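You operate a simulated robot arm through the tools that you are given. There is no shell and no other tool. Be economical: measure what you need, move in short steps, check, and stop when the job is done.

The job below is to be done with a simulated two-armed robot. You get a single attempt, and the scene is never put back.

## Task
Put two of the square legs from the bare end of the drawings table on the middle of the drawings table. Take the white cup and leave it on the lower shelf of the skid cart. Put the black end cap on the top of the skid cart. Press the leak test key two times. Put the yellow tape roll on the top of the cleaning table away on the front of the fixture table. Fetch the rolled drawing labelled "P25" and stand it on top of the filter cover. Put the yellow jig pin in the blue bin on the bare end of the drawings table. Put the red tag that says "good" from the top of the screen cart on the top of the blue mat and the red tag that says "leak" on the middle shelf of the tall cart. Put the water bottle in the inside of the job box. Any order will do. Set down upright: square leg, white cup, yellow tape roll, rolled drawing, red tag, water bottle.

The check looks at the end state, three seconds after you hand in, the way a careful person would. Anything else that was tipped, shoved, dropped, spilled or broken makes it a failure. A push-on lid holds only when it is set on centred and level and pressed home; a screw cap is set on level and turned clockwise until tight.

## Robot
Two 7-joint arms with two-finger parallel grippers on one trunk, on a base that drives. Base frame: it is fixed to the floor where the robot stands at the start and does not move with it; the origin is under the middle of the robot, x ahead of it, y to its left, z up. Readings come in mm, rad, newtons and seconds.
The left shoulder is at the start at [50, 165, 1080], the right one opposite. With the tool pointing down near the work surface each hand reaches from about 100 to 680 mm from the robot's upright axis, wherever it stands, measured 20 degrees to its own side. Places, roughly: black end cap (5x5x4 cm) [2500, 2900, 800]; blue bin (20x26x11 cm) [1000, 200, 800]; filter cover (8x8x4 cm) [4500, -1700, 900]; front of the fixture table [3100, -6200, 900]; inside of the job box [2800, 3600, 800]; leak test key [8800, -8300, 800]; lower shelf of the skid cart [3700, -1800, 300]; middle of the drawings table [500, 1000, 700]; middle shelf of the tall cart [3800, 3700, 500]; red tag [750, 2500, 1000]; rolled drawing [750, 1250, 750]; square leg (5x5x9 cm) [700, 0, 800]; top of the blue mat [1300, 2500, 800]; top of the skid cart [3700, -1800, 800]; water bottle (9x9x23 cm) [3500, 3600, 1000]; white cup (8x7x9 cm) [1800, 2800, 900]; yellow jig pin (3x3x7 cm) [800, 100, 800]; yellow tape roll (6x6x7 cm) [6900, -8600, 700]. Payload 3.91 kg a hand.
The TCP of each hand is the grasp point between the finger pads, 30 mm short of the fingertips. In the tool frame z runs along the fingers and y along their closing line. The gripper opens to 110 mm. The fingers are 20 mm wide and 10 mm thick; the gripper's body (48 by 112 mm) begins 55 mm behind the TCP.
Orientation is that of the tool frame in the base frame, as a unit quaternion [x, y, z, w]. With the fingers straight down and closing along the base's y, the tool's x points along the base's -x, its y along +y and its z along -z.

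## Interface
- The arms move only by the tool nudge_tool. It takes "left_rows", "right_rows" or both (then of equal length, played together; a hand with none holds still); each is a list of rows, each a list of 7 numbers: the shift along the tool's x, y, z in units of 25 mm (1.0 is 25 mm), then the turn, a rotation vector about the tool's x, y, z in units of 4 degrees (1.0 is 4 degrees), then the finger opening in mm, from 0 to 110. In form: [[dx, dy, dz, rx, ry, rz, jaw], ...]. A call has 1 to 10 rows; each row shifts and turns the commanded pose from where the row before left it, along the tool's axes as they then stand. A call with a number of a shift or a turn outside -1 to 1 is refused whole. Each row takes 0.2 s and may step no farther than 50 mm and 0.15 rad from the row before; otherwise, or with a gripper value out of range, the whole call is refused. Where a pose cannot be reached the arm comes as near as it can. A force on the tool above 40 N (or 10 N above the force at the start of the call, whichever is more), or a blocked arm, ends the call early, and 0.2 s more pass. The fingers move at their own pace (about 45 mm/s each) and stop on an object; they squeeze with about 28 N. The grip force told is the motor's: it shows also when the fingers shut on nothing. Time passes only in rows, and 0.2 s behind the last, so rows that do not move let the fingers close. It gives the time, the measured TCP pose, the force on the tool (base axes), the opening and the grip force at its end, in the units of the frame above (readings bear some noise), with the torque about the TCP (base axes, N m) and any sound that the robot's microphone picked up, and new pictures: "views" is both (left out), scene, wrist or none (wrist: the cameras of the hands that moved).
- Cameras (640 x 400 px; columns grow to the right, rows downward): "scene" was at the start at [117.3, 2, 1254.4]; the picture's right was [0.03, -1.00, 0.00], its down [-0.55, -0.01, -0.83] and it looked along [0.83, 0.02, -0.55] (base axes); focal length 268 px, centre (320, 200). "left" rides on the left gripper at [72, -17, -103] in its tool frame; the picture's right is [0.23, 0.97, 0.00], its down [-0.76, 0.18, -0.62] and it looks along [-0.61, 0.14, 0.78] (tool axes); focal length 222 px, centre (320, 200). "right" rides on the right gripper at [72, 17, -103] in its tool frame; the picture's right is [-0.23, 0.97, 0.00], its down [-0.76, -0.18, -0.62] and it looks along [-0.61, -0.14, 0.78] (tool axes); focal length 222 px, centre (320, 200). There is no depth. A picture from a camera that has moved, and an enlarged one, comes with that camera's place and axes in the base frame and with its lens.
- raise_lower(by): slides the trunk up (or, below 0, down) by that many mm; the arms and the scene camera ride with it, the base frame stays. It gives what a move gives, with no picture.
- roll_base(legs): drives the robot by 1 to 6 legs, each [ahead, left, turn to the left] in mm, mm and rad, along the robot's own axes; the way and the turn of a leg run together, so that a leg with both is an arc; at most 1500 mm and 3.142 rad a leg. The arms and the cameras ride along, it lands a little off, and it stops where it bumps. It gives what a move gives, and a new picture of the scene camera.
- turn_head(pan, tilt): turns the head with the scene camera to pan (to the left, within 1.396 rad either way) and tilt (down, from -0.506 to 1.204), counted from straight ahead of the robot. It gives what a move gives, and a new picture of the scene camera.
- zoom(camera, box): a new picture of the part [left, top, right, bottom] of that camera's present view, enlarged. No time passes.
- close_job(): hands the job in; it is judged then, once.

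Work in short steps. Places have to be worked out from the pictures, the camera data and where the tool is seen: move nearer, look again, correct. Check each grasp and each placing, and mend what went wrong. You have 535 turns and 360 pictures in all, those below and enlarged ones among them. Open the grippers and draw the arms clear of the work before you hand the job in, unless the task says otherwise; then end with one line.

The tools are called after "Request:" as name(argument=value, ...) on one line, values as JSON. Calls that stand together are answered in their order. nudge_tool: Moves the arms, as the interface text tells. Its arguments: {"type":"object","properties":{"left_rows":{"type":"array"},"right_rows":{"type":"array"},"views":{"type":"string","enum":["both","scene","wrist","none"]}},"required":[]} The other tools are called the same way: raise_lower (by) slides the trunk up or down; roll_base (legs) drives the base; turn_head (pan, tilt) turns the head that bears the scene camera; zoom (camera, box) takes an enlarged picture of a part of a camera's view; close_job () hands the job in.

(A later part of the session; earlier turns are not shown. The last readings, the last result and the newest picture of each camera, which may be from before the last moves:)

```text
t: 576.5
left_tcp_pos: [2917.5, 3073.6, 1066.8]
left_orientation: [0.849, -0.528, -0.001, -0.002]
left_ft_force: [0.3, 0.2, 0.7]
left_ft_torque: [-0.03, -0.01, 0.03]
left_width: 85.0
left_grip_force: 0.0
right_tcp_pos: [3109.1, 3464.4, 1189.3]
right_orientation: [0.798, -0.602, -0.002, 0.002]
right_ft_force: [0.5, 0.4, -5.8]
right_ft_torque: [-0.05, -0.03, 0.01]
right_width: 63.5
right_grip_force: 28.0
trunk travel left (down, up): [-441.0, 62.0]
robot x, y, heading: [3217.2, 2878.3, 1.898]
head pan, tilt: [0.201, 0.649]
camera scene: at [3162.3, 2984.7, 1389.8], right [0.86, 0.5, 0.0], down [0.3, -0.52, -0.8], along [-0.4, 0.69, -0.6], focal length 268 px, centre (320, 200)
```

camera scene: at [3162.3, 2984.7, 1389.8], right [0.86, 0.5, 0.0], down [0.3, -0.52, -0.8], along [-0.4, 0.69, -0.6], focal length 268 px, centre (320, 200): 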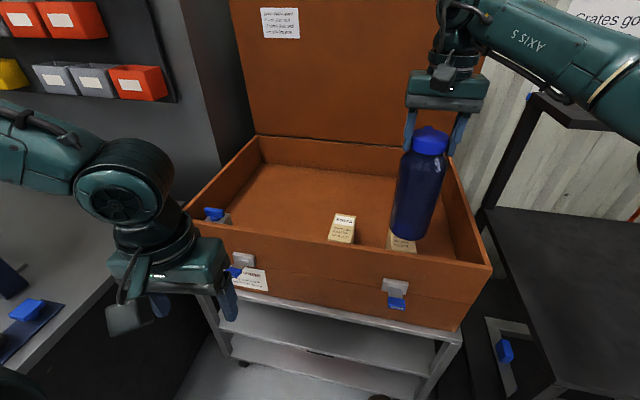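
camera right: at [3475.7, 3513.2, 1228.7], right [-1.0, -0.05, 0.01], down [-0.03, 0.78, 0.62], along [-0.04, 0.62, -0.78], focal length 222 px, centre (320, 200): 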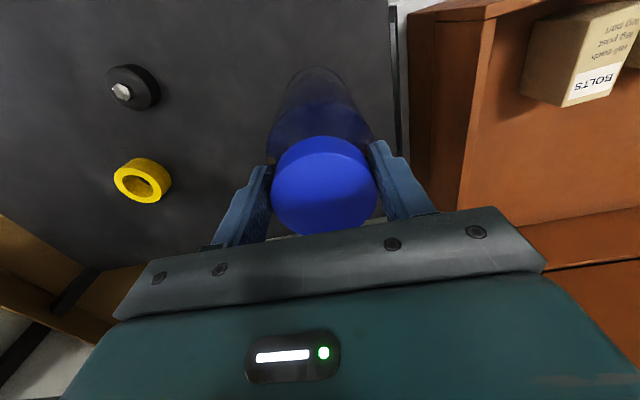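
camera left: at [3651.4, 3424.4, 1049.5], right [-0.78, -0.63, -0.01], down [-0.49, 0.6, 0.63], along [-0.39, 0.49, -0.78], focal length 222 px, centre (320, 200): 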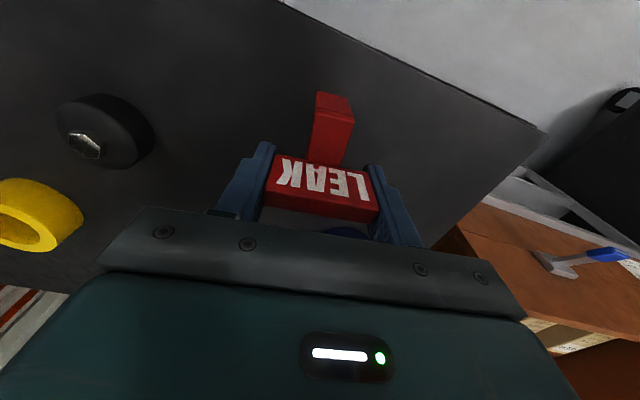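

The box interior's rear is empty; floor z≈840. I raise 25 mm more, drive 170 mm forward, and check.

Request:
nudge_tool(right_rows=[[0, 0, -0.8, 0, 0, 0, 45], [0, 0, 0, 0, 0, 0, 45]], views="none")

Request:
roll_base(legs=[[170, 0, 0]])

Request:
nudge_tool(right_rows=[[-0.3, 0.9, 0, 0, 0, 0, 45], [-0.3, 0.9, 0, 0, 0, 0, 45], [-0.3, 0.7, 0, 0, 0, 0, 45]], views="both")

```text
t: 577.1
left_tcp_pos: [2919.1, 3072.5, 1067.2]
left_orientation: [0.849, -0.529, -0.001, -0.002]
left_ft_force: [-0.4, 0.5, -0.6]
left_ft_torque: [-0.01, -0.03, -0.01]
left_width: 85.1
left_grip_force: 0.1
right_tcp_pos: [3110.0, 3464.7, 1210.4]
right_orientation: [0.799, -0.601, -0.002, 0.003]
right_ft_force: [-0.2, 0.1, -5.6]
right_ft_torque: [-0.06, -0.02, 0.02]
right_width: 63.2
right_grip_force: 27.8
trunk travel left (down, up): [-441.0, 62.0]
robot x, y, heading: [3214.1, 2883.8, 1.896]
head pan, tilt: [0.201, 0.649]
```

```text
t: 578.5
left_tcp_pos: [2863.2, 3235.0, 1067.0]
left_orientation: [0.849, -0.529, -0.001, -0.002]
left_ft_force: [0.9, 0.0, -0.8]
left_ft_torque: [0.01, -0.02, 0.0]
left_width: 85.2
left_grip_force: 0.0
right_tcp_pos: [3054.9, 3624.3, 1210.5]
right_orientation: [0.799, -0.601, -0.002, 0.002]
right_ft_force: [0.2, 1.5, -6.9]
right_ft_torque: [-0.07, -0.01, 0.01]
right_width: 63.4
right_grip_force: 27.7
trunk travel left (down, up): [-441.0, 62.0]
robot x, y, heading: [3159.1, 3045.2, 1.898]
head pan, tilt: [0.201, 0.649]
camera scene: at [3107.5, 3146.5, 1389.7], right [0.86, 0.5, 0.0], down [0.3, -0.52, -0.8], along [-0.4, 0.69, -0.61], focal length 268 px, centre (320, 200)
```

scene: 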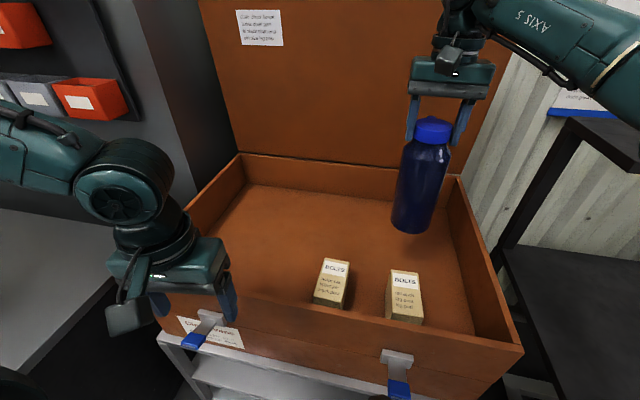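

```text
t: 579.3
left_tcp_pos: [2863.6, 3232.9, 1068.8]
left_orientation: [0.849, -0.528, 0.0, -0.003]
left_ft_force: [-0.3, 0.2, 0.7]
left_ft_torque: [-0.01, -0.01, 0.0]
left_width: 84.9
left_grip_force: 0.1
right_tcp_pos: [2995.7, 3618.9, 1207.9]
right_orientation: [0.799, -0.602, -0.002, 0.003]
right_ft_force: [-0.2, -0.9, -4.5]
right_ft_torque: [-0.07, 0.0, 0.0]
right_width: 63.2
right_grip_force: 27.5
right hand out of reach, approached as far as the arm can: row 3
trunk travel left (down, up): [-441.0, 62.0]
robot x, y, heading: [3161.6, 3043.0, 1.893]
head pan, tilt: [0.201, 0.649]
camera scene: at [3107.2, 3145.5, 1389.8], right [0.86, 0.5, 0.0], down [0.31, -0.52, -0.8], along [-0.4, 0.69, -0.6], focal length 268 px, centre (320, 200)
camera right: at [2999.6, 3545.9, 1311.9], right [-1.0, -0.05, 0.01], down [-0.04, 0.78, 0.62], along [-0.04, 0.62, -0.78], focal length 222 px, centre (320, 200)
```

scene: 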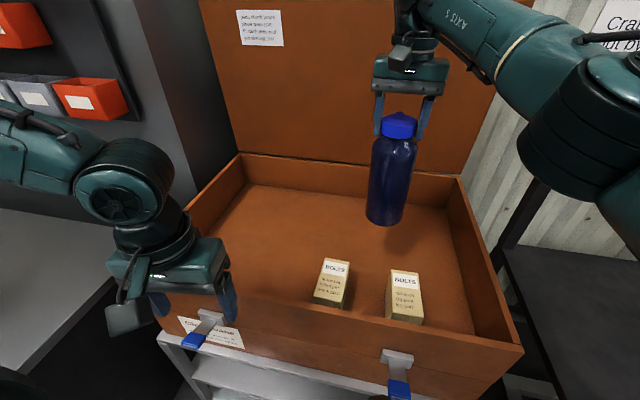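
right: 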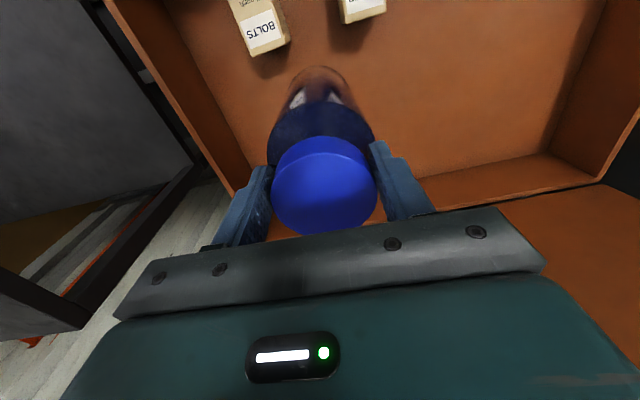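

The bottle is above the empty rear part. I lower it by arm, watching reach.

Request:
nudge_tool(right_rows=[[0.2, 0, 1, 0, 0, 0, 45], [0, 0, 1, 0, 0, 0, 45], [0, 0, 1, 0, 0, 0, 45], [0, 0, 1, 0, 0, 0, 45], [0, 0, 0.5, 0, 0, 0, 45], [0, 0, 0, 0, 0, 0, 45]], views="scene")

```text
t: 580.7
left_tcp_pos: [2863.2, 3233.2, 1068.0]
left_orientation: [0.849, -0.528, 0.0, -0.002]
left_ft_force: [0.0, -0.5, -0.1]
left_ft_torque: [0.02, 0.0, 0.03]
left_width: 84.8
left_grip_force: 0.1
right_tcp_pos: [2998.1, 3614.3, 1097.3]
right_orientation: [0.798, -0.602, -0.002, 0.003]
right_ft_force: [0.0, 0.2, -5.3]
right_ft_torque: [-0.05, 0.02, 0.0]
right_width: 63.5
right_grip_force: 28.0
trunk travel left (down, up): [-441.0, 62.0]
robot x, y, heading: [3164.3, 3043.9, 1.903]
head pan, tilt: [0.201, 0.649]
camera scene: at [3107.6, 3145.7, 1389.8], right [0.86, 0.5, 0.0], down [0.3, -0.52, -0.8], along [-0.4, 0.69, -0.6], focal length 268 px, centre (320, 200)
```

scene: 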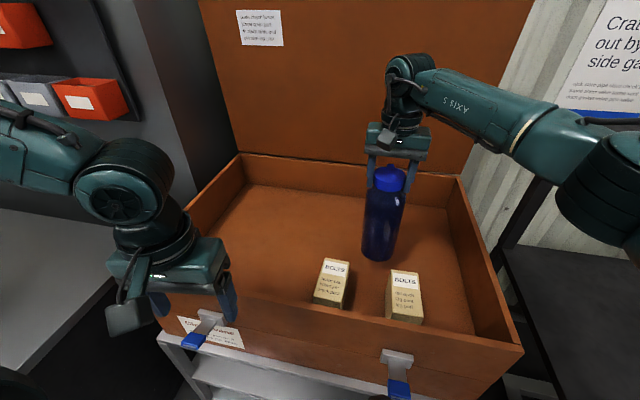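

Bottom is at ~869. I lower in 5 mm, then finer steps until contact.

Request:
nudge_tool(right_rows=[[0, 0, 0.2, 0, 0, 0, 45], [0, 0, 0.2, 0, 0, 0, 45], [0, 0, 0.2, 0, 0, 0, 45], [0, 0, 0, 0, 0, 0, 45]], views="none")

Request:
nudge_tool(right_rows=[[0, 0, 0.15, 0, 0, 0, 45], [0, 0, 0.15, 0, 0, 0, 45], [0, 0, 0, 0, 0, 0, 45]], views="none")

Request:
nudge_tool(right_rows=[[0, 0, 0.15, 0, 0, 0, 45], [0, 0, 0.15, 0, 0, 0, 45], [0, 0, 0, 0, 0, 0, 45]], views="none")

```text
t: 581.7
left_tcp_pos: [2864.1, 3234.7, 1066.4]
left_orientation: [0.849, -0.529, -0.001, -0.002]
left_ft_force: [-0.1, 0.5, -0.2]
left_ft_torque: [-0.02, 0.01, -0.02]
left_width: 84.8
left_grip_force: 0.0
right_tcp_pos: [2996.6, 3615.2, 1082.0]
right_orientation: [0.799, -0.602, -0.001, 0.004]
right_ft_force: [-0.6, 1.1, -5.7]
right_ft_torque: [-0.07, 0.0, -0.03]
right_width: 63.5
right_grip_force: 27.8
trunk travel left (down, up): [-441.0, 62.0]
robot x, y, heading: [3164.3, 3038.8, 1.899]
head pan, tilt: [0.201, 0.649]
```

```text
t: 582.5
left_tcp_pos: [2863.8, 3233.7, 1067.6]
left_orientation: [0.849, -0.528, -0.001, -0.002]
left_ft_force: [-0.2, 0.0, -0.2]
left_ft_torque: [0.03, -0.01, -0.02]
left_width: 85.1
left_grip_force: 0.1
right_tcp_pos: [2997.2, 3613.9, 1073.5]
right_orientation: [0.799, -0.602, -0.002, 0.003]
right_ft_force: [-0.4, 0.2, -4.8]
right_ft_torque: [-0.04, 0.0, 0.0]
right_width: 63.6
right_grip_force: 27.9
trunk travel left (down, up): [-441.0, 62.0]
robot x, y, heading: [3160.3, 3047.2, 1.898]
head pan, tilt: [0.201, 0.649]
```

```text
t: 583.3
left_tcp_pos: [2864.5, 3233.5, 1067.5]
left_orientation: [0.849, -0.528, -0.001, -0.003]
left_ft_force: [-1.2, 0.2, 0.1]
left_ft_torque: [-0.04, -0.01, -0.01]
left_width: 85.0
left_grip_force: 0.1
right_tcp_pos: [2997.2, 3613.8, 1066.9]
right_orientation: [0.799, -0.602, -0.002, 0.003]
right_ft_force: [0.1, 1.0, -6.0]
right_ft_torque: [-0.07, 0.02, 0.01]
right_width: 63.5
right_grip_force: 28.0
trunk travel left (down, up): [-441.0, 62.0]
robot x, y, heading: [3163.5, 3041.0, 1.897]
head pan, tilt: [0.201, 0.649]
```

Request:
nudge_tool(right_rows=[[0, 0, 0.15, 0, 0, 0, 45], [0, 0, 0.15, 0, 0, 0, 45], [0, 0, 0.15, 0, 0, 0, 45], [0, 0, 0, 0, 0, 0, 45]], views="none")

Request:
nudge_tool(right_rows=[[0, 0, 0.15, 0, 0, 0, 45], [0, 0, 0.15, 0, 0, 0, 45], [0, 0, 0.15, 0, 0, 0, 45], [0, 0, 0, 0, 0, 0, 45]], views="scene")

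```text
t: 584.3
left_tcp_pos: [2864.1, 3234.4, 1068.1]
left_orientation: [0.849, -0.529, -0.001, -0.003]
left_ft_force: [0.8, 0.5, 0.5]
left_ft_torque: [0.01, 0.03, 0.03]
left_width: 84.5
left_grip_force: 0.1
right_tcp_pos: [2997.6, 3614.5, 1055.5]
right_orientation: [0.799, -0.602, -0.002, 0.002]
right_ft_force: [0.3, -0.5, -4.9]
right_ft_torque: [-0.04, 0.02, -0.01]
right_width: 63.6
right_grip_force: 28.6
trunk travel left (down, up): [-441.0, 62.0]
robot x, y, heading: [3160.4, 3042.8, 1.905]
head pan, tilt: [0.201, 0.649]
```

```text
t: 585.3
left_tcp_pos: [2864.0, 3234.3, 1067.5]
left_orientation: [0.849, -0.528, 0.001, -0.002]
left_ft_force: [0.9, 0.4, -0.3]
left_ft_torque: [0.0, 0.0, 0.01]
left_width: 85.2
left_grip_force: 0.1
right_tcp_pos: [2997.4, 3614.1, 1043.5]
right_orientation: [0.799, -0.602, -0.002, 0.003]
right_ft_force: [1.2, 0.2, -5.8]
right_ft_torque: [-0.06, 0.0, -0.01]
right_width: 63.3
right_grip_force: 28.5
trunk travel left (down, up): [-441.0, 62.0]
robot x, y, heading: [3162.5, 3044.1, 1.899]
head pan, tilt: [0.201, 0.649]
camera scene: at [3107.7, 3145.7, 1389.8], right [0.86, 0.5, 0.0], down [0.3, -0.52, -0.8], along [-0.4, 0.69, -0.6], focal length 268 px, centre (320, 200)
```

scene: 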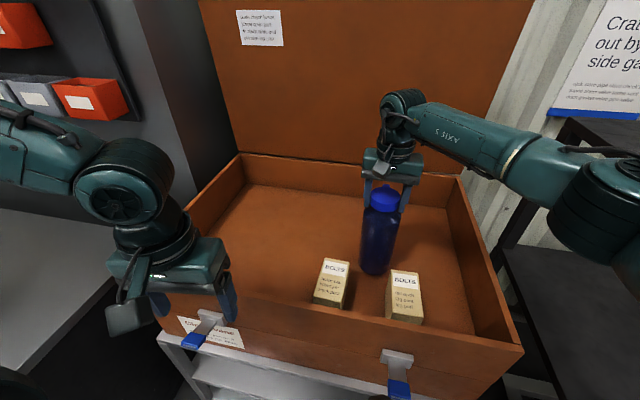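

Floor is deeper than thought; continuing down.

Request:
nudge_tool(right_rows=[[0, 0, 0.2, 0, 0, 0, 45], [0, 0, 0.2, 0, 0, 0, 45], [0, 0, 0.2, 0, 0, 0, 45], [0, 0, 0, 0, 0, 0, 45]], views="none")

Request:
nudge_tool(right_rows=[[0, 0, 0.15, 0, 0, 0, 45], [0, 0, 0.15, 0, 0, 0, 45], [0, 0, 0.15, 0, 0, 0, 45], [0, 0, 0, 0, 0, 0, 45]], views="none")

Request:
nudge_tool(right_rows=[[0, 0, 0.15, 0, 0, 0, 45], [0, 0, 0.15, 0, 0, 0, 45], [0, 0, 0.15, 0, 0, 0, 45], [0, 0, 0, 0, 0, 0, 45]], views="none")

```text
t: 586.3
left_tcp_pos: [2863.9, 3233.3, 1066.7]
left_orientation: [0.849, -0.528, 0.0, -0.003]
left_ft_force: [0.2, -0.4, 0.0]
left_ft_torque: [-0.01, -0.02, 0.0]
left_width: 84.9
left_grip_force: 0.0
right_tcp_pos: [2997.4, 3615.4, 1027.7]
right_orientation: [0.799, -0.602, -0.002, 0.003]
right_ft_force: [-0.3, -0.2, -5.8]
right_ft_torque: [-0.07, -0.02, 0.01]
right_width: 63.2
right_grip_force: 27.7
trunk travel left (down, up): [-441.0, 62.0]
robot x, y, heading: [3162.2, 3043.2, 1.898]
head pan, tilt: [0.201, 0.649]
```

```text
t: 587.3
left_tcp_pos: [2864.1, 3234.6, 1067.6]
left_orientation: [0.849, -0.528, -0.001, -0.002]
left_ft_force: [-0.6, 0.3, -0.5]
left_ft_torque: [-0.02, 0.01, -0.03]
left_width: 85.1
left_grip_force: 0.1
right_tcp_pos: [2997.8, 3615.2, 1016.6]
right_orientation: [0.799, -0.602, -0.002, 0.003]
right_ft_force: [-0.6, -0.5, -5.6]
right_ft_torque: [-0.05, -0.01, -0.01]
right_width: 63.4
right_grip_force: 27.8
trunk travel left (down, up): [-441.0, 62.0]
robot x, y, heading: [3157.8, 3042.6, 1.9]
head pan, tilt: [0.201, 0.649]
```

```text
t: 588.3
left_tcp_pos: [2864.3, 3230.2, 1067.5]
left_orientation: [0.849, -0.528, -0.002, -0.003]
left_ft_force: [0.7, -1.1, -0.8]
left_ft_torque: [-0.02, 0.01, 0.0]
left_width: 84.9
left_grip_force: 0.0
right_tcp_pos: [2997.6, 3614.1, 1011.1]
right_orientation: [0.799, -0.602, -0.006, 0.001]
right_ft_force: [2.9, 2.6, 28.9]
right_ft_torque: [0.48, -0.44, -0.07]
right_width: 63.3
right_grip_force: 28.1
trunk travel left (down, up): [-441.0, 62.0]
robot x, y, heading: [3160.7, 3044.0, 1.897]
head pan, tilt: [0.201, 0.649]
```

Contact – floor z≈785. I ease up, release, rise, and look.

Request:
nudge_tool(right_rows=[[0, 0, -0.08, 0, 0, 0, 50], [0, 0, 0, 0, 0, 0, 72], [0, 0, 0, 0, 0, 0, 85], [0, 0, 0, 0, 0, 0, 100], [0, 0, -1, 0, 0, 0, 100], [0, 0, -1, 0, 0, 0, 100], [0, 0, -1, 0, 0, 0, 100], [0, 0, -1, 0, 0, 0, 100], [0, 0, -1, 0, 0, 0, 100], [0, 0, -1, 0, 0, 0, 100]], views="both")

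```text
t: 590.5
left_tcp_pos: [2864.3, 3232.5, 1067.4]
left_orientation: [0.849, -0.529, -0.001, -0.003]
left_ft_force: [0.2, -0.3, -0.2]
left_ft_torque: [0.02, -0.01, -0.02]
left_width: 85.0
left_grip_force: 0.0
right_tcp_pos: [2998.7, 3612.5, 1159.6]
right_orientation: [0.798, -0.603, -0.002, 0.003]
right_ft_force: [-0.7, 0.6, 0.1]
right_ft_torque: [0.03, 0.01, 0.0]
right_width: 99.9
right_grip_force: 0.0
trunk travel left (down, up): [-441.0, 62.0]
robot x, y, heading: [3159.5, 3040.2, 1.9]
head pan, tilt: [0.201, 0.649]
camera scene: at [3107.8, 3144.8, 1389.9], right [0.86, 0.5, 0.0], down [0.3, -0.52, -0.8], along [-0.4, 0.69, -0.6], focal length 268 px, centre (320, 200)
camera right: at [3002.3, 3540.4, 1262.6], right [-1.0, -0.05, 0.01], down [-0.03, 0.78, 0.62], along [-0.04, 0.62, -0.78], focal length 222 px, centre (320, 200)
```

scene: 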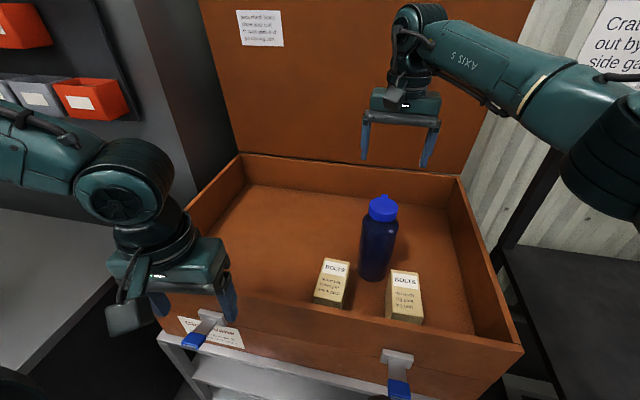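
right: 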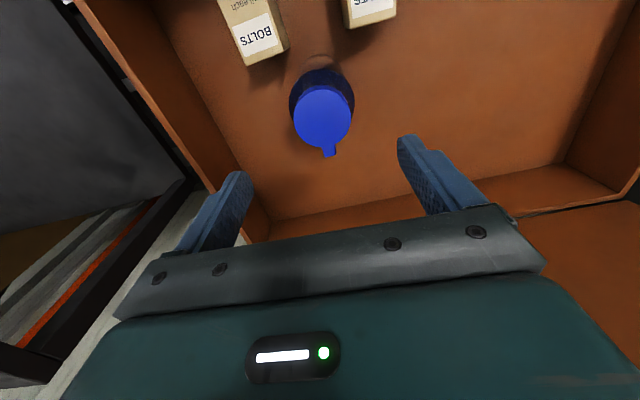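

The bottle stands inside the job box. I retract, back up 430 mm and strafe left 700 mm toward the bench with the end cap.

Request:
nudge_tool(right_rows=[[1, 0, 0, 0, 0, 0, 100], [1, 0, 0, 0, 0, 0, 100], [1, 0, 0, 0, 0, 0, 100], [1, 0, 0, 0, 0, 0, 100], [1, 0, 0, 0, 0, 0, 100], [1, 0, 0, 0, 0, 0, 100]], views="none")

Request:
roll_base(legs=[[-440, 0, 0], [0, 700, 0]])

Request:
turn_head(pan=0, tilt=0.6)

```text
t: 591.9
left_tcp_pos: [2863.7, 3234.7, 1066.9]
left_orientation: [0.849, -0.529, -0.001, -0.002]
left_ft_force: [-0.7, 0.4, 0.3]
left_ft_torque: [-0.01, 0.02, -0.04]
left_width: 85.0
left_grip_force: 0.0
right_tcp_pos: [3038.9, 3470.2, 1158.1]
right_orientation: [0.798, -0.602, -0.003, 0.003]
right_ft_force: [0.0, -0.7, -0.6]
right_ft_torque: [0.01, -0.01, 0.01]
right_width: 99.8
right_grip_force: 0.0
trunk travel left (down, up): [-441.0, 62.0]
robot x, y, heading: [3160.3, 3042.1, 1.9]
head pan, tilt: [0.201, 0.649]
```

```text
t: 600.8
left_tcp_pos: [2341.5, 2588.1, 1067.9]
left_orientation: [0.851, -0.525, -0.001, -0.002]
left_ft_force: [-0.3, -1.1, -0.1]
left_ft_torque: [0.02, -0.03, 0.01]
left_width: 85.1
left_grip_force: 0.0
right_tcp_pos: [2515.5, 2825.2, 1158.4]
right_orientation: [0.801, -0.599, -0.002, 0.003]
right_ft_force: [-0.3, -0.4, -0.3]
right_ft_torque: [0.02, 0.01, 0.03]
right_width: 100.1
right_grip_force: 0.0
trunk travel left (down, up): [-441.0, 62.0]
robot x, y, heading: [2637.3, 2396.8, 1.904]
head pan, tilt: [0.201, 0.649]
camera scene: at [2586.0, 2500.8, 1389.9], right [0.86, 0.51, 0.0], down [0.31, -0.52, -0.8], along [-0.41, 0.69, -0.6], focal length 268 px, centre (320, 200)
```

scene: 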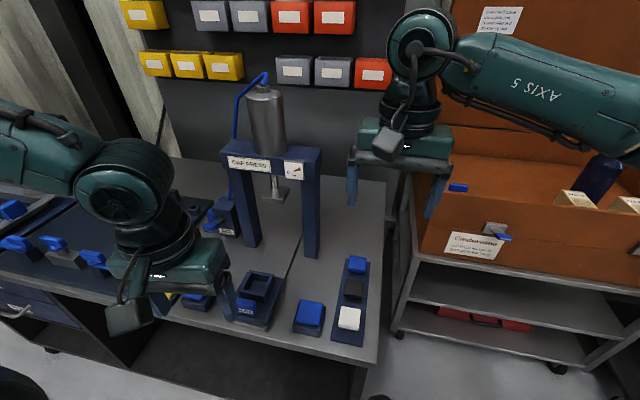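

```text
t: 601.5
left_tcp_pos: [2341.8, 2587.8, 1066.4]
left_orientation: [0.851, -0.526, -0.001, -0.002]
left_ft_force: [0.9, -0.7, 0.1]
left_ft_torque: [-0.01, -0.01, -0.05]
left_width: 84.8
left_grip_force: 0.1
right_tcp_pos: [2515.8, 2824.6, 1158.7]
right_orientation: [0.801, -0.599, -0.002, 0.002]
right_ft_force: [-0.7, -0.6, 0.5]
right_ft_torque: [0.01, 0.0, 0.02]
right_width: 100.1
right_grip_force: 0.0
trunk travel left (down, up): [-441.0, 62.0]
robot x, y, heading: [2638.9, 2399.7, 1.902]
head pan, tilt: [0.0, 0.6]
camera scene: at [2601.3, 2509.6, 1394.2], right [0.94, 0.33, 0.0], down [0.19, -0.53, -0.82], along [-0.27, 0.78, -0.57], focal length 268 px, centre (320, 200)
```

scene: 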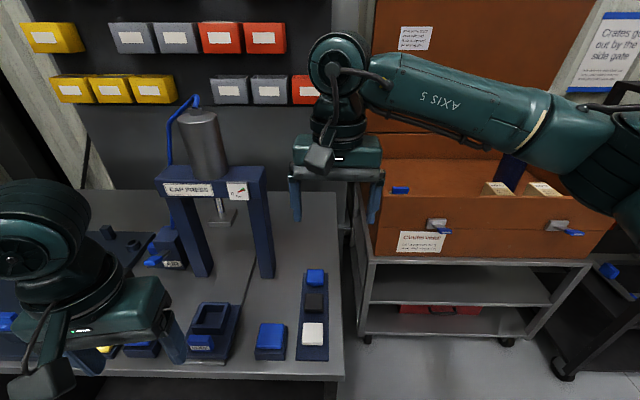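

A tray holds a blue, a black and a white cap. I zoom to see the black one.

Request:
zoom(camera="scene", box=[240, 250, 360, 370])

```text
3.33 times, centred on (300, 310) of scene
camera zoom: at [2601.3, 2509.6, 1394.2], right [0.94, 0.33, 0.0], down [0.19, -0.53, -0.82], along [-0.27, 0.78, -0.57], focal length 894 px, centre (387, -167)
```

zoom: 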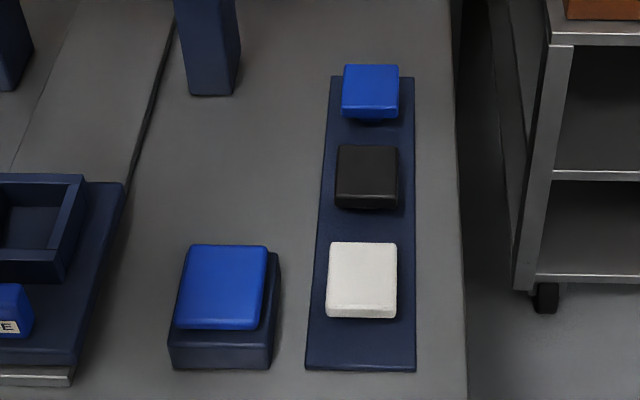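

The black square cap sits mid-tray, free on its left and right sides. I bring the right hand above it.

Request:
nudge_tool(right_rows=[[-0.73, 0.5, 0, 0, 0, -0.6, 90], [-0.73, 0.5, 0, 0, 0, 0, 90], [-0.73, 0.5, 0, 0, 0, 0, 90], [0, 0, 1, 0, 0, 0, 90], [0, 0, 1, 0, 0, 0, 90], [0, 0, 1, 0, 0, 0, 90], [0, 0, 1, 0, 0, 0, 90], [0, 0, 1, 0, 0, 0, 90], [0, 0, 1, 0, 0, 0, 90], [0, 0, 1, 0, 0, 0, 90]], views="wrist")

```text
t: 603.7
left_tcp_pos: [2342.1, 2587.8, 1067.4]
left_orientation: [0.851, -0.526, -0.001, -0.003]
left_ft_force: [1.4, -0.9, -0.4]
left_ft_torque: [0.05, -0.03, 0.0]
left_width: 85.0
left_grip_force: 0.1
right_tcp_pos: [2461.3, 2867.0, 982.8]
right_orientation: [0.813, -0.582, -0.002, 0.002]
right_ft_force: [-0.2, 0.3, -0.4]
right_ft_torque: [0.0, 0.0, 0.01]
right_width: 90.0
right_grip_force: 0.0
trunk travel left (down, up): [-441.0, 62.0]
robot x, y, heading: [2641.9, 2400.8, 1.908]
head pan, tilt: [0.0, 0.6]
camera right: at [2468.5, 2793.4, 1086.1], right [-0.99, -0.1, 0.01], down [-0.07, 0.78, 0.62], along [-0.07, 0.62, -0.78], focal length 222 px, centre (320, 200)
```

right: 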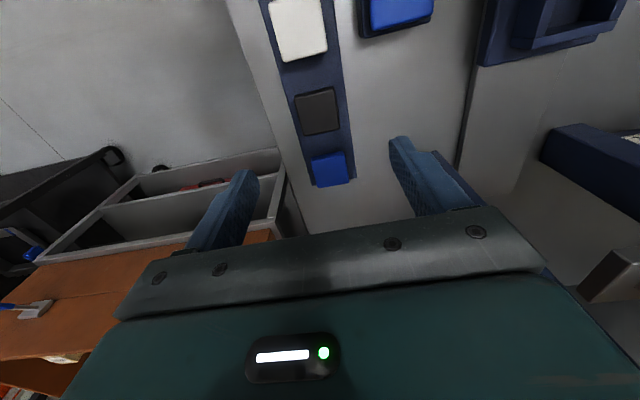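

Cap top ≈(2461,2868,838). I fine-align, descend and close on its sides.

Request:
nudge_tool(right_rows=[[-0.08, 0, 1, 0, 0, 1, 80], [0, 0, 1, 0, 0, 0, 80], [0, 0, 1, 0, 0, 0, 80], [0, 0, 1, 0, 0, 0, 80], [0, 0, 1, 0, 0, 0, 80], [0, 0, 0.6, 0, 0, 0, 80], [0, 0, 0, 0, 0, 0, 80]], views="wrist")

```text
t: 605.3
left_tcp_pos: [2341.2, 2587.9, 1066.7]
left_orientation: [0.851, -0.525, -0.001, -0.002]
left_ft_force: [0.3, 0.5, 0.1]
left_ft_torque: [0.03, -0.01, 0.03]
left_width: 84.7
left_grip_force: 0.0
right_tcp_pos: [2459.9, 2866.3, 844.0]
right_orientation: [0.793, -0.61, -0.003, 0.003]
right_ft_force: [-0.5, -0.1, -1.0]
right_ft_torque: [-0.04, -0.02, 0.02]
right_width: 80.1
right_grip_force: 0.1
trunk travel left (down, up): [-441.0, 62.0]
robot x, y, heading: [2645.0, 2399.6, 1.908]
head pan, tilt: [0.0, 0.6]
camera right: at [2461.2, 2793.7, 946.7], right [-1.0, -0.03, 0.01], down [-0.02, 0.78, 0.62], along [-0.02, 0.62, -0.78], focal length 222 px, centre (320, 200)
```

right: 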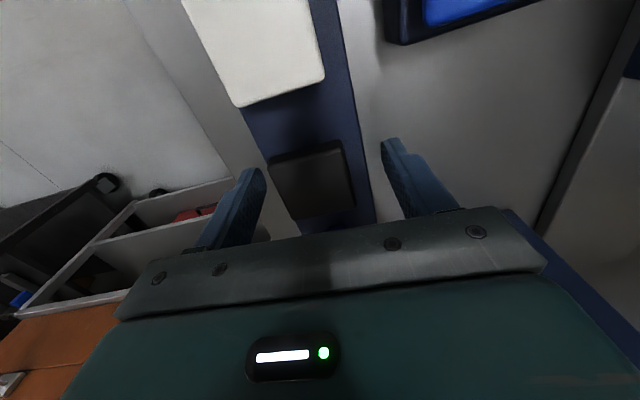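

Aligned with the fingers. Close and lift.

Request:
nudge_tool(right_rows=[[0, 0, 0.16, 0, 0, 0, 80], [0, 0, 0, 0, 0, 0, 25], [0, 0, 0, 0, 0, 0, 25], [0, 0, 0, 0, 0, 0, 25], [0, 0, 0, 0, 0, 0, 25], [0, 0, -1, 0, 0, 0, 25], [0, 0, -1, 0, 0, 0, 25], [0, 0, -1, 0, 0, 0, 25], [0, 0, -1, 0, 0, 0, 25]], views="wrist")

```text
t: 607.3
left_tcp_pos: [2341.0, 2588.0, 1067.8]
left_orientation: [0.851, -0.525, 0.0, -0.002]
left_ft_force: [-0.2, -0.5, 0.6]
left_ft_torque: [-0.04, 0.02, 0.04]
left_width: 85.2
left_grip_force: 0.1
right_tcp_pos: [2460.1, 2867.1, 939.4]
right_orientation: [0.792, -0.61, -0.001, 0.002]
right_ft_force: [0.1, 0.4, -0.7]
right_ft_torque: [0.0, -0.03, 0.0]
right_width: 43.4
right_grip_force: 27.8
trunk travel left (down, up): [-441.0, 62.0]
robot x, y, heading: [2639.5, 2399.2, 1.901]
head pan, tilt: [0.0, 0.6]
camera right: at [2462.1, 2793.8, 1042.9], right [-1.0, -0.03, 0.01], down [-0.02, 0.78, 0.62], along [-0.02, 0.62, -0.78], focal length 222 px, centre (320, 200)
```

right: 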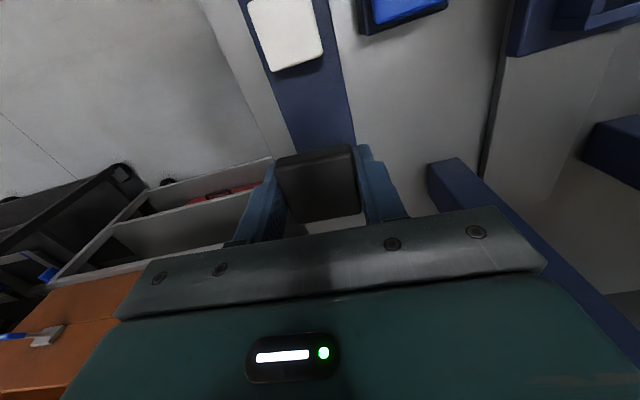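

Black cap held (43 mm). I raise and retract it, then strafe left 460 mm so the left hand can try for the white cup.

Request:
nudge_tool(right_rows=[[1, 0, -1, 0, 0, 0, 25], [1, 0, -1, 0, 0, 0, 25], [1, 0, -1, 0, 0, 0, 25], [1, 0, -1, 0, 0, 0, 25], [1, 0, -1, 0, 0, 0, 25], [1, 0, 0, 0, 0, 0, 25]], views="none")

Request:
roll_base(legs=[[0, 465, -0.008], [50, 0, 0]])

Request:
turn_head(pan=0.3, tilt=0.6)

```text
t: 608.7
left_tcp_pos: [2341.0, 2587.8, 1066.8]
left_orientation: [0.851, -0.525, -0.001, -0.002]
left_ft_force: [-0.8, 0.6, -0.3]
left_ft_torque: [-0.04, -0.02, -0.01]
left_width: 84.9
left_grip_force: 0.1
right_tcp_pos: [2499.6, 2721.7, 1064.8]
right_orientation: [0.792, -0.61, -0.002, 0.003]
right_ft_force: [-0.9, 0.1, -0.5]
right_ft_torque: [0.02, 0.0, -0.01]
right_width: 43.1
right_grip_force: 28.3
trunk travel left (down, up): [-441.0, 62.0]
robot x, y, heading: [2638.6, 2398.1, 1.905]
head pan, tilt: [0.0, 0.6]
```

```text
t: 613.9
left_tcp_pos: [1886.4, 2485.3, 1067.8]
left_orientation: [0.849, -0.529, -0.001, -0.002]
left_ft_force: [0.4, 0.3, -0.4]
left_ft_torque: [-0.01, -0.01, -0.01]
left_width: 84.9
left_grip_force: 0.0
right_tcp_pos: [2044.2, 2620.4, 1064.0]
right_orientation: [0.79, -0.613, -0.002, 0.003]
right_ft_force: [-0.9, 0.4, 0.1]
right_ft_torque: [-0.01, -0.02, -0.02]
right_width: 42.9
right_grip_force: 27.8
trunk travel left (down, up): [-441.0, 62.0]
robot x, y, heading: [2181.5, 2294.9, 1.9]
head pan, tilt: [0.0, 0.6]
camera scene: at [2145.2, 2407.1, 1394.0], right [0.95, 0.32, 0.0], down [0.18, -0.54, -0.82], along [-0.26, 0.78, -0.57], focal length 268 px, centre (320, 200)
```

scene: 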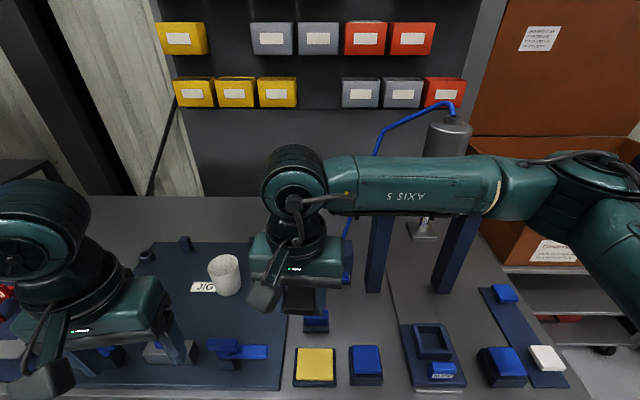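

```text
t: 614.7
left_tcp_pos: [1885.3, 2485.9, 1067.3]
left_orientation: [0.849, -0.528, 0.0, -0.003]
left_ft_force: [-0.3, 0.3, -0.3]
left_ft_torque: [0.03, -0.02, 0.02]
left_width: 84.9
left_grip_force: 0.0
right_tcp_pos: [2044.7, 2618.9, 1063.9]
right_orientation: [0.79, -0.613, -0.002, 0.002]
right_ft_force: [0.0, 0.7, -0.6]
right_ft_torque: [-0.01, -0.02, 0.0]
right_width: 43.3
right_grip_force: 27.9
trunk travel left (down, up): [-441.0, 62.0]
robot x, y, heading: [2180.7, 2295.7, 1.893]
head pan, tilt: [0.3, 0.6]
camera scene: at [2122.2, 2393.9, 1394.2], right [0.81, 0.59, 0.0], down [0.33, -0.46, -0.83], along [-0.48, 0.67, -0.56], focal length 268 px, centre (320, 200)
```

scene: 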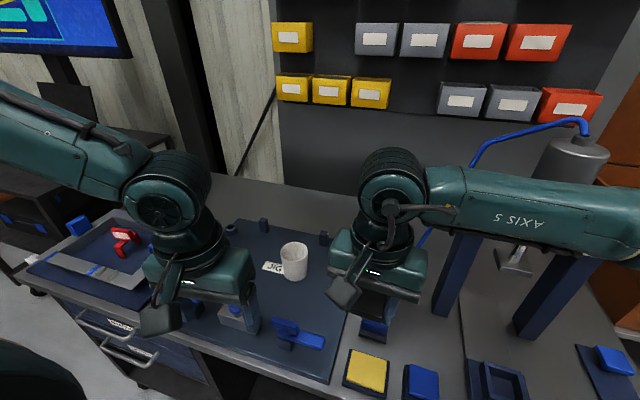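

Cup ≈(1781,2740). I lower the trunk 110 mm for better reach and move the left hand toward it.

Request:
raise_lower(by=-110)

Request:
nudge_tool(left_rows=[[-1, -0.08, 0, 0, 0, 0, 108], [-1, -0.08, 0, 0, 0, 0, 108], [-1, -0.08, 0, 0, 0, 0, 108], [-1, -0.08, 0, 0, 0, 0, 108], [-1, -0.08, 0, 0, 0, 0, 108], [-1, -0.08, 0, 0, 0, 0, 108], [-1, -0.08, 0, 0, 0, 0, 108], [-1, -0.08, 0, 0, 0, 0, 108], [-1, -0.08, 0, 0, 0, 0, 108]], views="both")

```text
t: 616.1
left_tcp_pos: [1885.8, 2485.4, 957.3]
left_orientation: [0.849, -0.528, -0.001, -0.003]
left_ft_force: [0.8, 0.1, 0.6]
left_ft_torque: [0.01, 0.03, -0.01]
left_width: 85.0
left_grip_force: 0.0
right_tcp_pos: [2044.6, 2620.2, 953.8]
right_orientation: [0.79, -0.613, -0.001, 0.003]
right_ft_force: [0.2, 0.2, 0.1]
right_ft_torque: [-0.01, 0.0, -0.01]
right_width: 43.0
right_grip_force: 27.8
trunk travel left (down, up): [-331.0, 172.0]
robot x, y, heading: [2182.7, 2294.6, 1.891]
head pan, tilt: [0.3, 0.6]
```

```text
t: 618.1
left_tcp_pos: [1801.8, 2695.2, 958.0]
left_orientation: [0.849, -0.528, 0.0, -0.003]
left_ft_force: [0.6, 0.6, -0.3]
left_ft_torque: [-0.01, 0.02, -0.02]
left_width: 107.9
left_grip_force: 0.0
right_tcp_pos: [2044.5, 2618.1, 954.7]
right_orientation: [0.79, -0.613, -0.003, 0.003]
right_ft_force: [0.0, -0.2, -1.0]
right_ft_torque: [0.0, -0.01, 0.01]
right_width: 43.2
right_grip_force: 28.3
trunk travel left (down, up): [-331.0, 172.0]
robot x, y, heading: [2184.6, 2294.8, 1.899]
head pan, tilt: [0.3, 0.6]
camera scene: at [2121.9, 2394.1, 1284.1], right [0.81, 0.59, 0.0], down [0.33, -0.46, -0.82], along [-0.48, 0.67, -0.57], focal length 268 px, centre (320, 200)
camera left: at [1849.7, 2637.4, 1059.5], right [-0.77, -0.63, 0.0], down [-0.5, 0.6, 0.62], along [-0.39, 0.49, -0.78], focal length 222 px, centre (320, 200)
```

scene: 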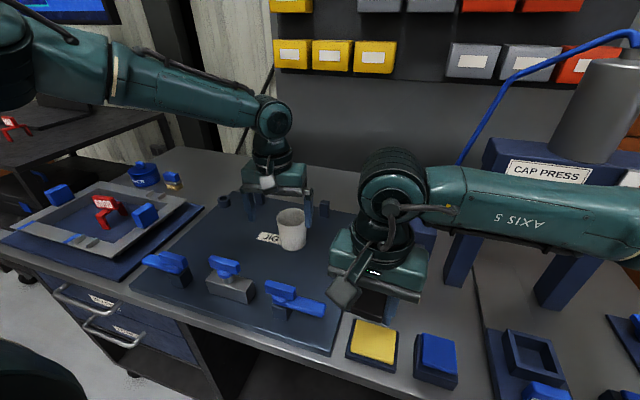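
left: 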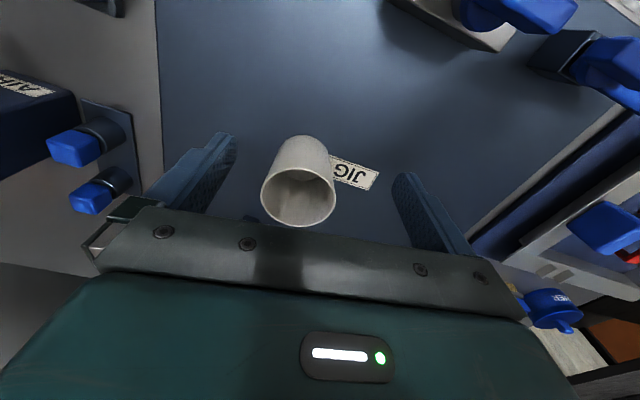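

Cup is at (1789,2748), Ø70 mm. I shift over it and descend so the fingers straddle its upper body.

Request:
nudge_tool(left_rows=[[-0.7, -0.17, 0, 0, 0, 0, 108], [-0.7, -0.17, 0, 0, 0, 0, 108], [-0.7, -0.17, 0, 0, 0, 0, 108], [0, 0, 0, 0, 0, 0, 108]], views="wrist")

```text
t: 619.1
left_tcp_pos: [1789.7, 2745.2, 958.9]
left_orientation: [0.849, -0.529, -0.001, -0.004]
left_ft_force: [0.1, -0.5, 0.3]
left_ft_torque: [-0.03, 0.0, 0.01]
left_width: 107.8
left_grip_force: 0.1
left hand out of reach, approached as far as the arm can: row 3
right_tcp_pos: [2045.2, 2619.0, 954.3]
right_orientation: [0.79, -0.613, -0.003, 0.004]
right_ft_force: [-0.5, -0.5, -0.8]
right_ft_torque: [-0.01, -0.02, 0.0]
right_width: 42.8
right_grip_force: 27.7
trunk travel left (down, up): [-331.0, 172.0]
robot x, y, heading: [2185.8, 2293.7, 1.895]
head pan, tilt: [0.3, 0.6]
camera left: at [1837.1, 2685.5, 1061.4], right [-0.77, -0.63, -0.01], down [-0.5, 0.6, 0.63], along [-0.39, 0.49, -0.78], focal length 222 px, centre (320, 200)
```

left: 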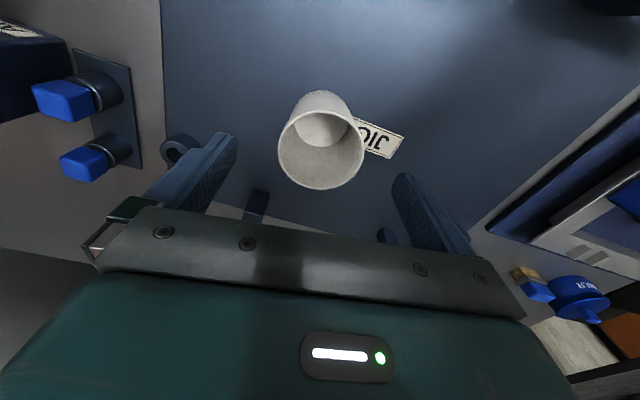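

Centred within 4 mm but at reach limit, so I'll descend with the trunk; first I raise the right hand (a yellow block lies under it).

Request:
nudge_tool(right_rows=[[0, 0, -1, 0, 0, 0, 25], [0, 0, -1, 0, 0, 0, 25], [0, 0, -1, 0, 0, 0, 25], [0, 0, -1, 0, 0, 0, 25], [0, 0, -0.5, 0, 0, 0, 25]], views="none")

Request:
raise_lower(by=-84)

Request:
nudge_tool(left_rows=[[0, 0, 0, 0, 0, 0, 108]], views="wrist")

```text
t: 620.3
left_tcp_pos: [1789.2, 2743.9, 959.1]
left_orientation: [0.849, -0.529, -0.001, -0.003]
left_ft_force: [-0.1, 0.0, 0.3]
left_ft_torque: [-0.02, -0.02, 0.0]
left_width: 108.0
left_grip_force: 0.0
right_tcp_pos: [2046.4, 2618.7, 1067.3]
right_orientation: [0.79, -0.613, -0.002, 0.002]
right_ft_force: [0.1, -0.1, -0.3]
right_ft_torque: [-0.02, 0.01, 0.02]
right_width: 43.1
right_grip_force: 27.9
trunk travel left (down, up): [-331.0, 172.0]
robot x, y, heading: [2182.8, 2293.0, 1.897]
head pan, tilt: [0.3, 0.6]
```

```text
t: 621.5
left_tcp_pos: [1789.9, 2744.0, 876.0]
left_orientation: [0.848, -0.529, -0.002, -0.004]
left_ft_force: [0.3, -0.7, -0.3]
left_ft_torque: [0.0, 0.03, -0.01]
left_width: 108.2
left_grip_force: 0.1
right_tcp_pos: [2045.7, 2618.1, 981.8]
right_orientation: [0.79, -0.613, -0.002, 0.002]
right_ft_force: [1.3, 0.2, -0.2]
right_ft_torque: [0.03, -0.04, 0.0]
right_width: 43.0
right_grip_force: 28.1
trunk travel left (down, up): [-247.0, 256.0]
robot x, y, heading: [2182.3, 2294.1, 1.893]
head pan, tilt: [0.3, 0.6]
```

```text
t: 621.9
left_tcp_pos: [1789.9, 2743.9, 876.1]
left_orientation: [0.849, -0.528, -0.001, -0.004]
left_ft_force: [-0.8, 0.2, -0.3]
left_ft_torque: [0.04, 0.0, -0.01]
left_width: 108.0
left_grip_force: 0.1
right_tcp_pos: [2046.5, 2618.9, 983.4]
right_orientation: [0.79, -0.613, -0.002, 0.004]
right_ft_force: [0.3, 0.7, -0.6]
right_ft_torque: [0.02, 0.03, 0.01]
right_width: 42.8
right_grip_force: 28.1
trunk travel left (down, up): [-247.0, 256.0]
robot x, y, heading: [2185.0, 2294.6, 1.897]
head pan, tilt: [0.3, 0.6]
camera left: at [1837.2, 2685.4, 977.4], right [-0.77, -0.63, -0.01], down [-0.5, 0.6, 0.63], along [-0.39, 0.49, -0.78], focal length 222 px, centre (320, 200)
```

left: 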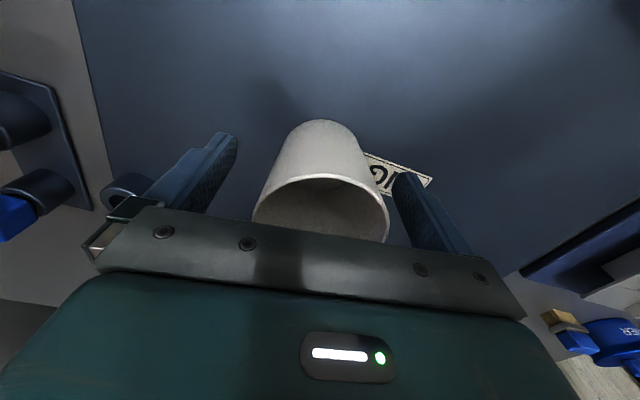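

The cup is ~10 mm further forward than the finger centres; I inch the base 12 mm forward, then close.

Request:
roll_base(legs=[[12, 0, 0]])

Request:
nudge_tool(left_rows=[[0, 0, 0, 0, 0, 0, 50], [0, 0, 0, 0, 0, 0, 50], [0, 0, 0, 0, 0, 0, 50], [0, 0, 0, 0, 0, 0, 50]], views="wrist")

```text
t: 622.6
left_tcp_pos: [1785.3, 2755.3, 874.8]
left_orientation: [0.849, -0.529, -0.001, -0.003]
left_ft_force: [-0.5, -0.5, 0.1]
left_ft_torque: [-0.02, -0.02, 0.01]
left_width: 107.9
left_grip_force: 0.0
right_tcp_pos: [2042.6, 2629.4, 981.6]
right_orientation: [0.79, -0.613, -0.002, 0.002]
right_ft_force: [-0.2, 0.0, 0.5]
right_ft_torque: [0.01, 0.04, -0.05]
right_width: 43.1
right_grip_force: 28.0
trunk travel left (down, up): [-247.0, 256.0]
robot x, y, heading: [2178.1, 2300.0, 1.901]
head pan, tilt: [0.3, 0.6]
camera scene: at [2118.1, 2405.5, 1200.1], right [0.81, 0.59, 0.0], down [0.33, -0.46, -0.82], along [-0.48, 0.67, -0.57], focal length 268 px, centre (320, 200)
```

scene: 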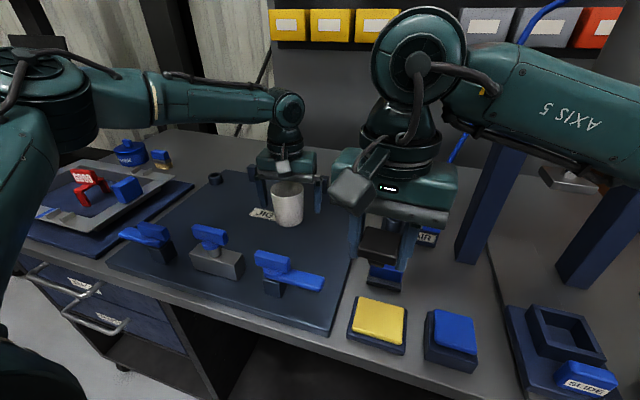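

```text
t: 623.6
left_tcp_pos: [1786.0, 2754.8, 875.6]
left_orientation: [0.849, -0.528, -0.001, -0.003]
left_ft_force: [0.3, -0.6, -0.3]
left_ft_torque: [0.0, 0.02, 0.0]
left_width: 68.5
left_grip_force: 27.8
right_tcp_pos: [2041.9, 2629.4, 982.6]
right_orientation: [0.79, -0.613, -0.002, 0.003]
right_ft_force: [-1.0, -0.5, -0.1]
right_ft_torque: [-0.02, 0.02, 0.01]
right_width: 42.7
right_grip_force: 27.9
trunk travel left (down, up): [-247.0, 256.0]
robot x, y, heading: [2182.7, 2304.6, 1.901]
head pan, tilt: [0.3, 0.6]
camera left: at [1833.3, 2696.7, 977.5], right [-0.77, -0.63, -0.01], down [-0.5, 0.6, 0.63], along [-0.39, 0.49, -0.78], focal length 222 px, centre (320, 200)
```

left: 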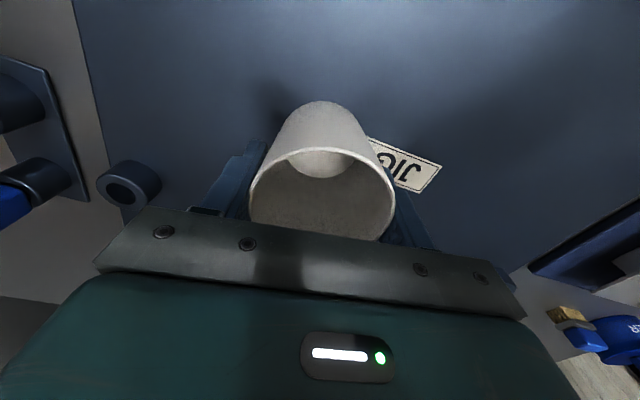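

Cup held (68.5 mm). I lift with the trunk, tuck both hands, and drive back toward the skid cart along the known lanes.

Request:
raise_lower(by=170)

Request:
nudge_tool(left_rows=[[1, 0, 0, 0, 0, 0, 50], [1, 0, 0, 0, 0, 0, 50], [1, 0, 0, 0, 0, 0, 50], [1, 0, 0, 0, 0, 0, 50], [1, 0, 0, 0, 0, 0, 50], [1, 0, 0, 0, 0, 0, 50], [1, 0, 0, 0, 0, 0, 50], [1, 0, 0, 0, 0, 0, 50], [1, 0, 0, 0, 0, 0, 50]], views="wrist")

Request:
roll_base(legs=[[-350, 0, 0], [0, 0, 1.571], [950, 0, 0], [0, 0, 1.571], [1500, 0, 0], [1500, 0, 0]])

```text
t: 625.5
left_tcp_pos: [1785.8, 2755.5, 1045.4]
left_orientation: [0.849, -0.529, -0.001, -0.003]
left_ft_force: [-0.4, -0.4, -0.4]
left_ft_torque: [0.01, -0.01, 0.0]
left_width: 68.5
left_grip_force: 28.0
right_tcp_pos: [2041.1, 2629.2, 1152.1]
right_orientation: [0.79, -0.613, -0.002, 0.003]
right_ft_force: [-0.2, 0.3, 0.5]
right_ft_torque: [-0.03, 0.03, 0.03]
right_width: 43.1
right_grip_force: 27.9
trunk travel left (down, up): [-417.0, 86.0]
robot x, y, heading: [2183.4, 2309.2, 1.902]
head pan, tilt: [0.3, 0.6]
```

```text
t: 627.5
left_tcp_pos: [1885.9, 2553.9, 1045.0]
left_orientation: [0.849, -0.528, -0.001, -0.003]
left_ft_force: [-0.9, 0.3, -0.8]
left_ft_torque: [0.01, -0.03, -0.03]
left_width: 68.5
left_grip_force: 27.5
right_tcp_pos: [2042.4, 2629.7, 1153.1]
right_orientation: [0.79, -0.613, -0.002, 0.003]
right_ft_force: [0.2, -1.1, 0.2]
right_ft_torque: [-0.01, -0.03, -0.03]
right_width: 43.1
right_grip_force: 28.4
trunk travel left (down, up): [-417.0, 86.0]
robot x, y, heading: [2182.1, 2308.3, 1.896]
head pan, tilt: [0.3, 0.6]
camera left: at [1932.9, 2494.4, 1146.3], right [-0.77, -0.63, -0.01], down [-0.5, 0.6, 0.63], along [-0.39, 0.49, -0.78], focal length 222 px, centre (320, 200)
```

left: 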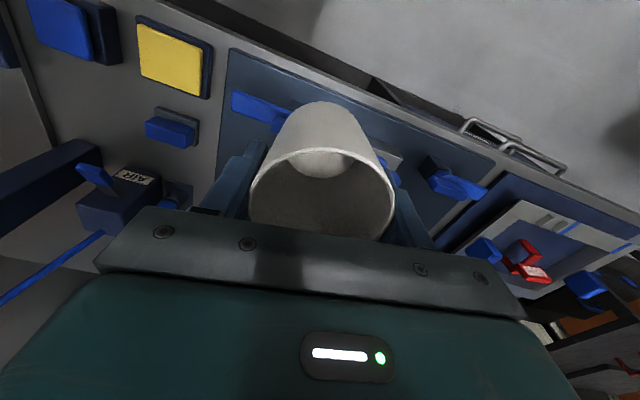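

```text
t: 656.1
left_tcp_pos: [2633.9, -1443.2, 1044.6]
left_orientation: [0.531, 0.848, -0.003, 0.0]
left_ft_force: [-1.1, -0.4, 0.3]
left_ft_torque: [0.03, 0.01, 0.02]
left_width: 68.4
left_grip_force: 27.5
right_tcp_pos: [2476.6, -1517.6, 1153.1]
right_orientation: [0.615, 0.788, 0.003, 0.002]
right_ft_force: [-0.1, -0.3, -0.4]
right_ft_torque: [0.01, 0.01, -0.02]
right_width: 43.0
right_grip_force: 27.8
trunk travel left (down, up): [-417.0, 86.0]
robot x, y, heading: [2340.2, -1191.1, -1.246]
head pan, tilt: [0.3, 0.6]
camera scene: at [2399.3, -1293.5, 1370.2], right [-0.81, -0.58, 0.0], down [-0.33, 0.46, -0.82], along [0.48, -0.67, -0.57], focal length 268 px, centre (320, 200)
```

scene: 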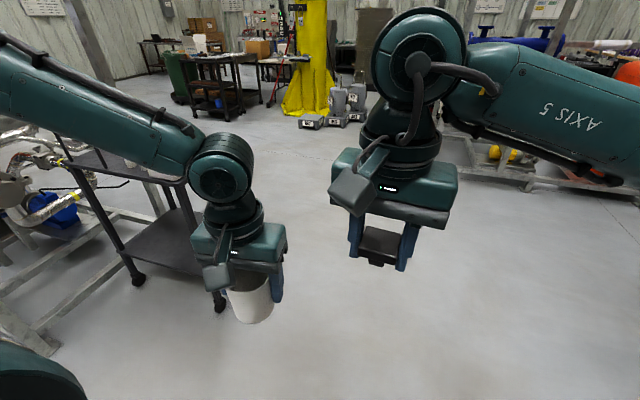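

The skid cart is ahead-left with an empty lower shelf. I zoom on it to choose access and free spots.

Request:
turn_head(pan=0.75, tilt=0.4)

```text
t: 657.0
left_tcp_pos: [2633.3, -1441.8, 1043.5]
left_orientation: [0.53, 0.848, -0.004, 0.001]
left_ft_force: [-0.1, 0.1, -0.7]
left_ft_torque: [0.02, -0.01, 0.03]
left_width: 68.5
left_grip_force: 27.5
right_tcp_pos: [2475.9, -1517.2, 1152.1]
right_orientation: [0.615, 0.788, 0.002, 0.001]
right_ft_force: [0.6, 0.5, -0.2]
right_ft_torque: [-0.01, 0.01, 0.01]
right_width: 43.2
right_grip_force: 28.4
trunk travel left (down, up): [-417.0, 86.0]
robot x, y, heading: [2342.3, -1190.7, -1.246]
head pan, tilt: [0.75, 0.4]
camera scene: at [2429.0, -1265.8, 1388.4], right [-0.48, -0.88, 0.0], down [-0.34, 0.19, -0.92], along [0.81, -0.44, -0.39], focal length 268 px, centre (320, 200)
```

scene: 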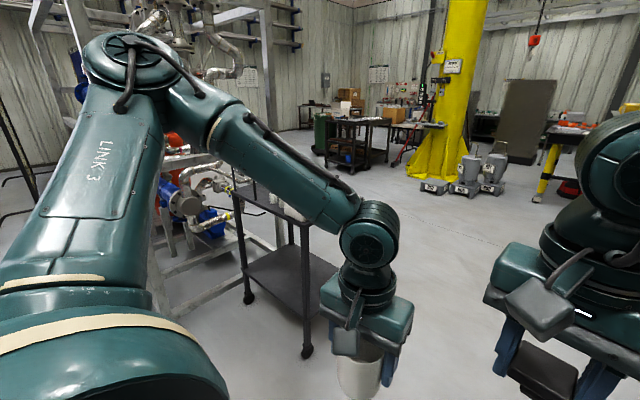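

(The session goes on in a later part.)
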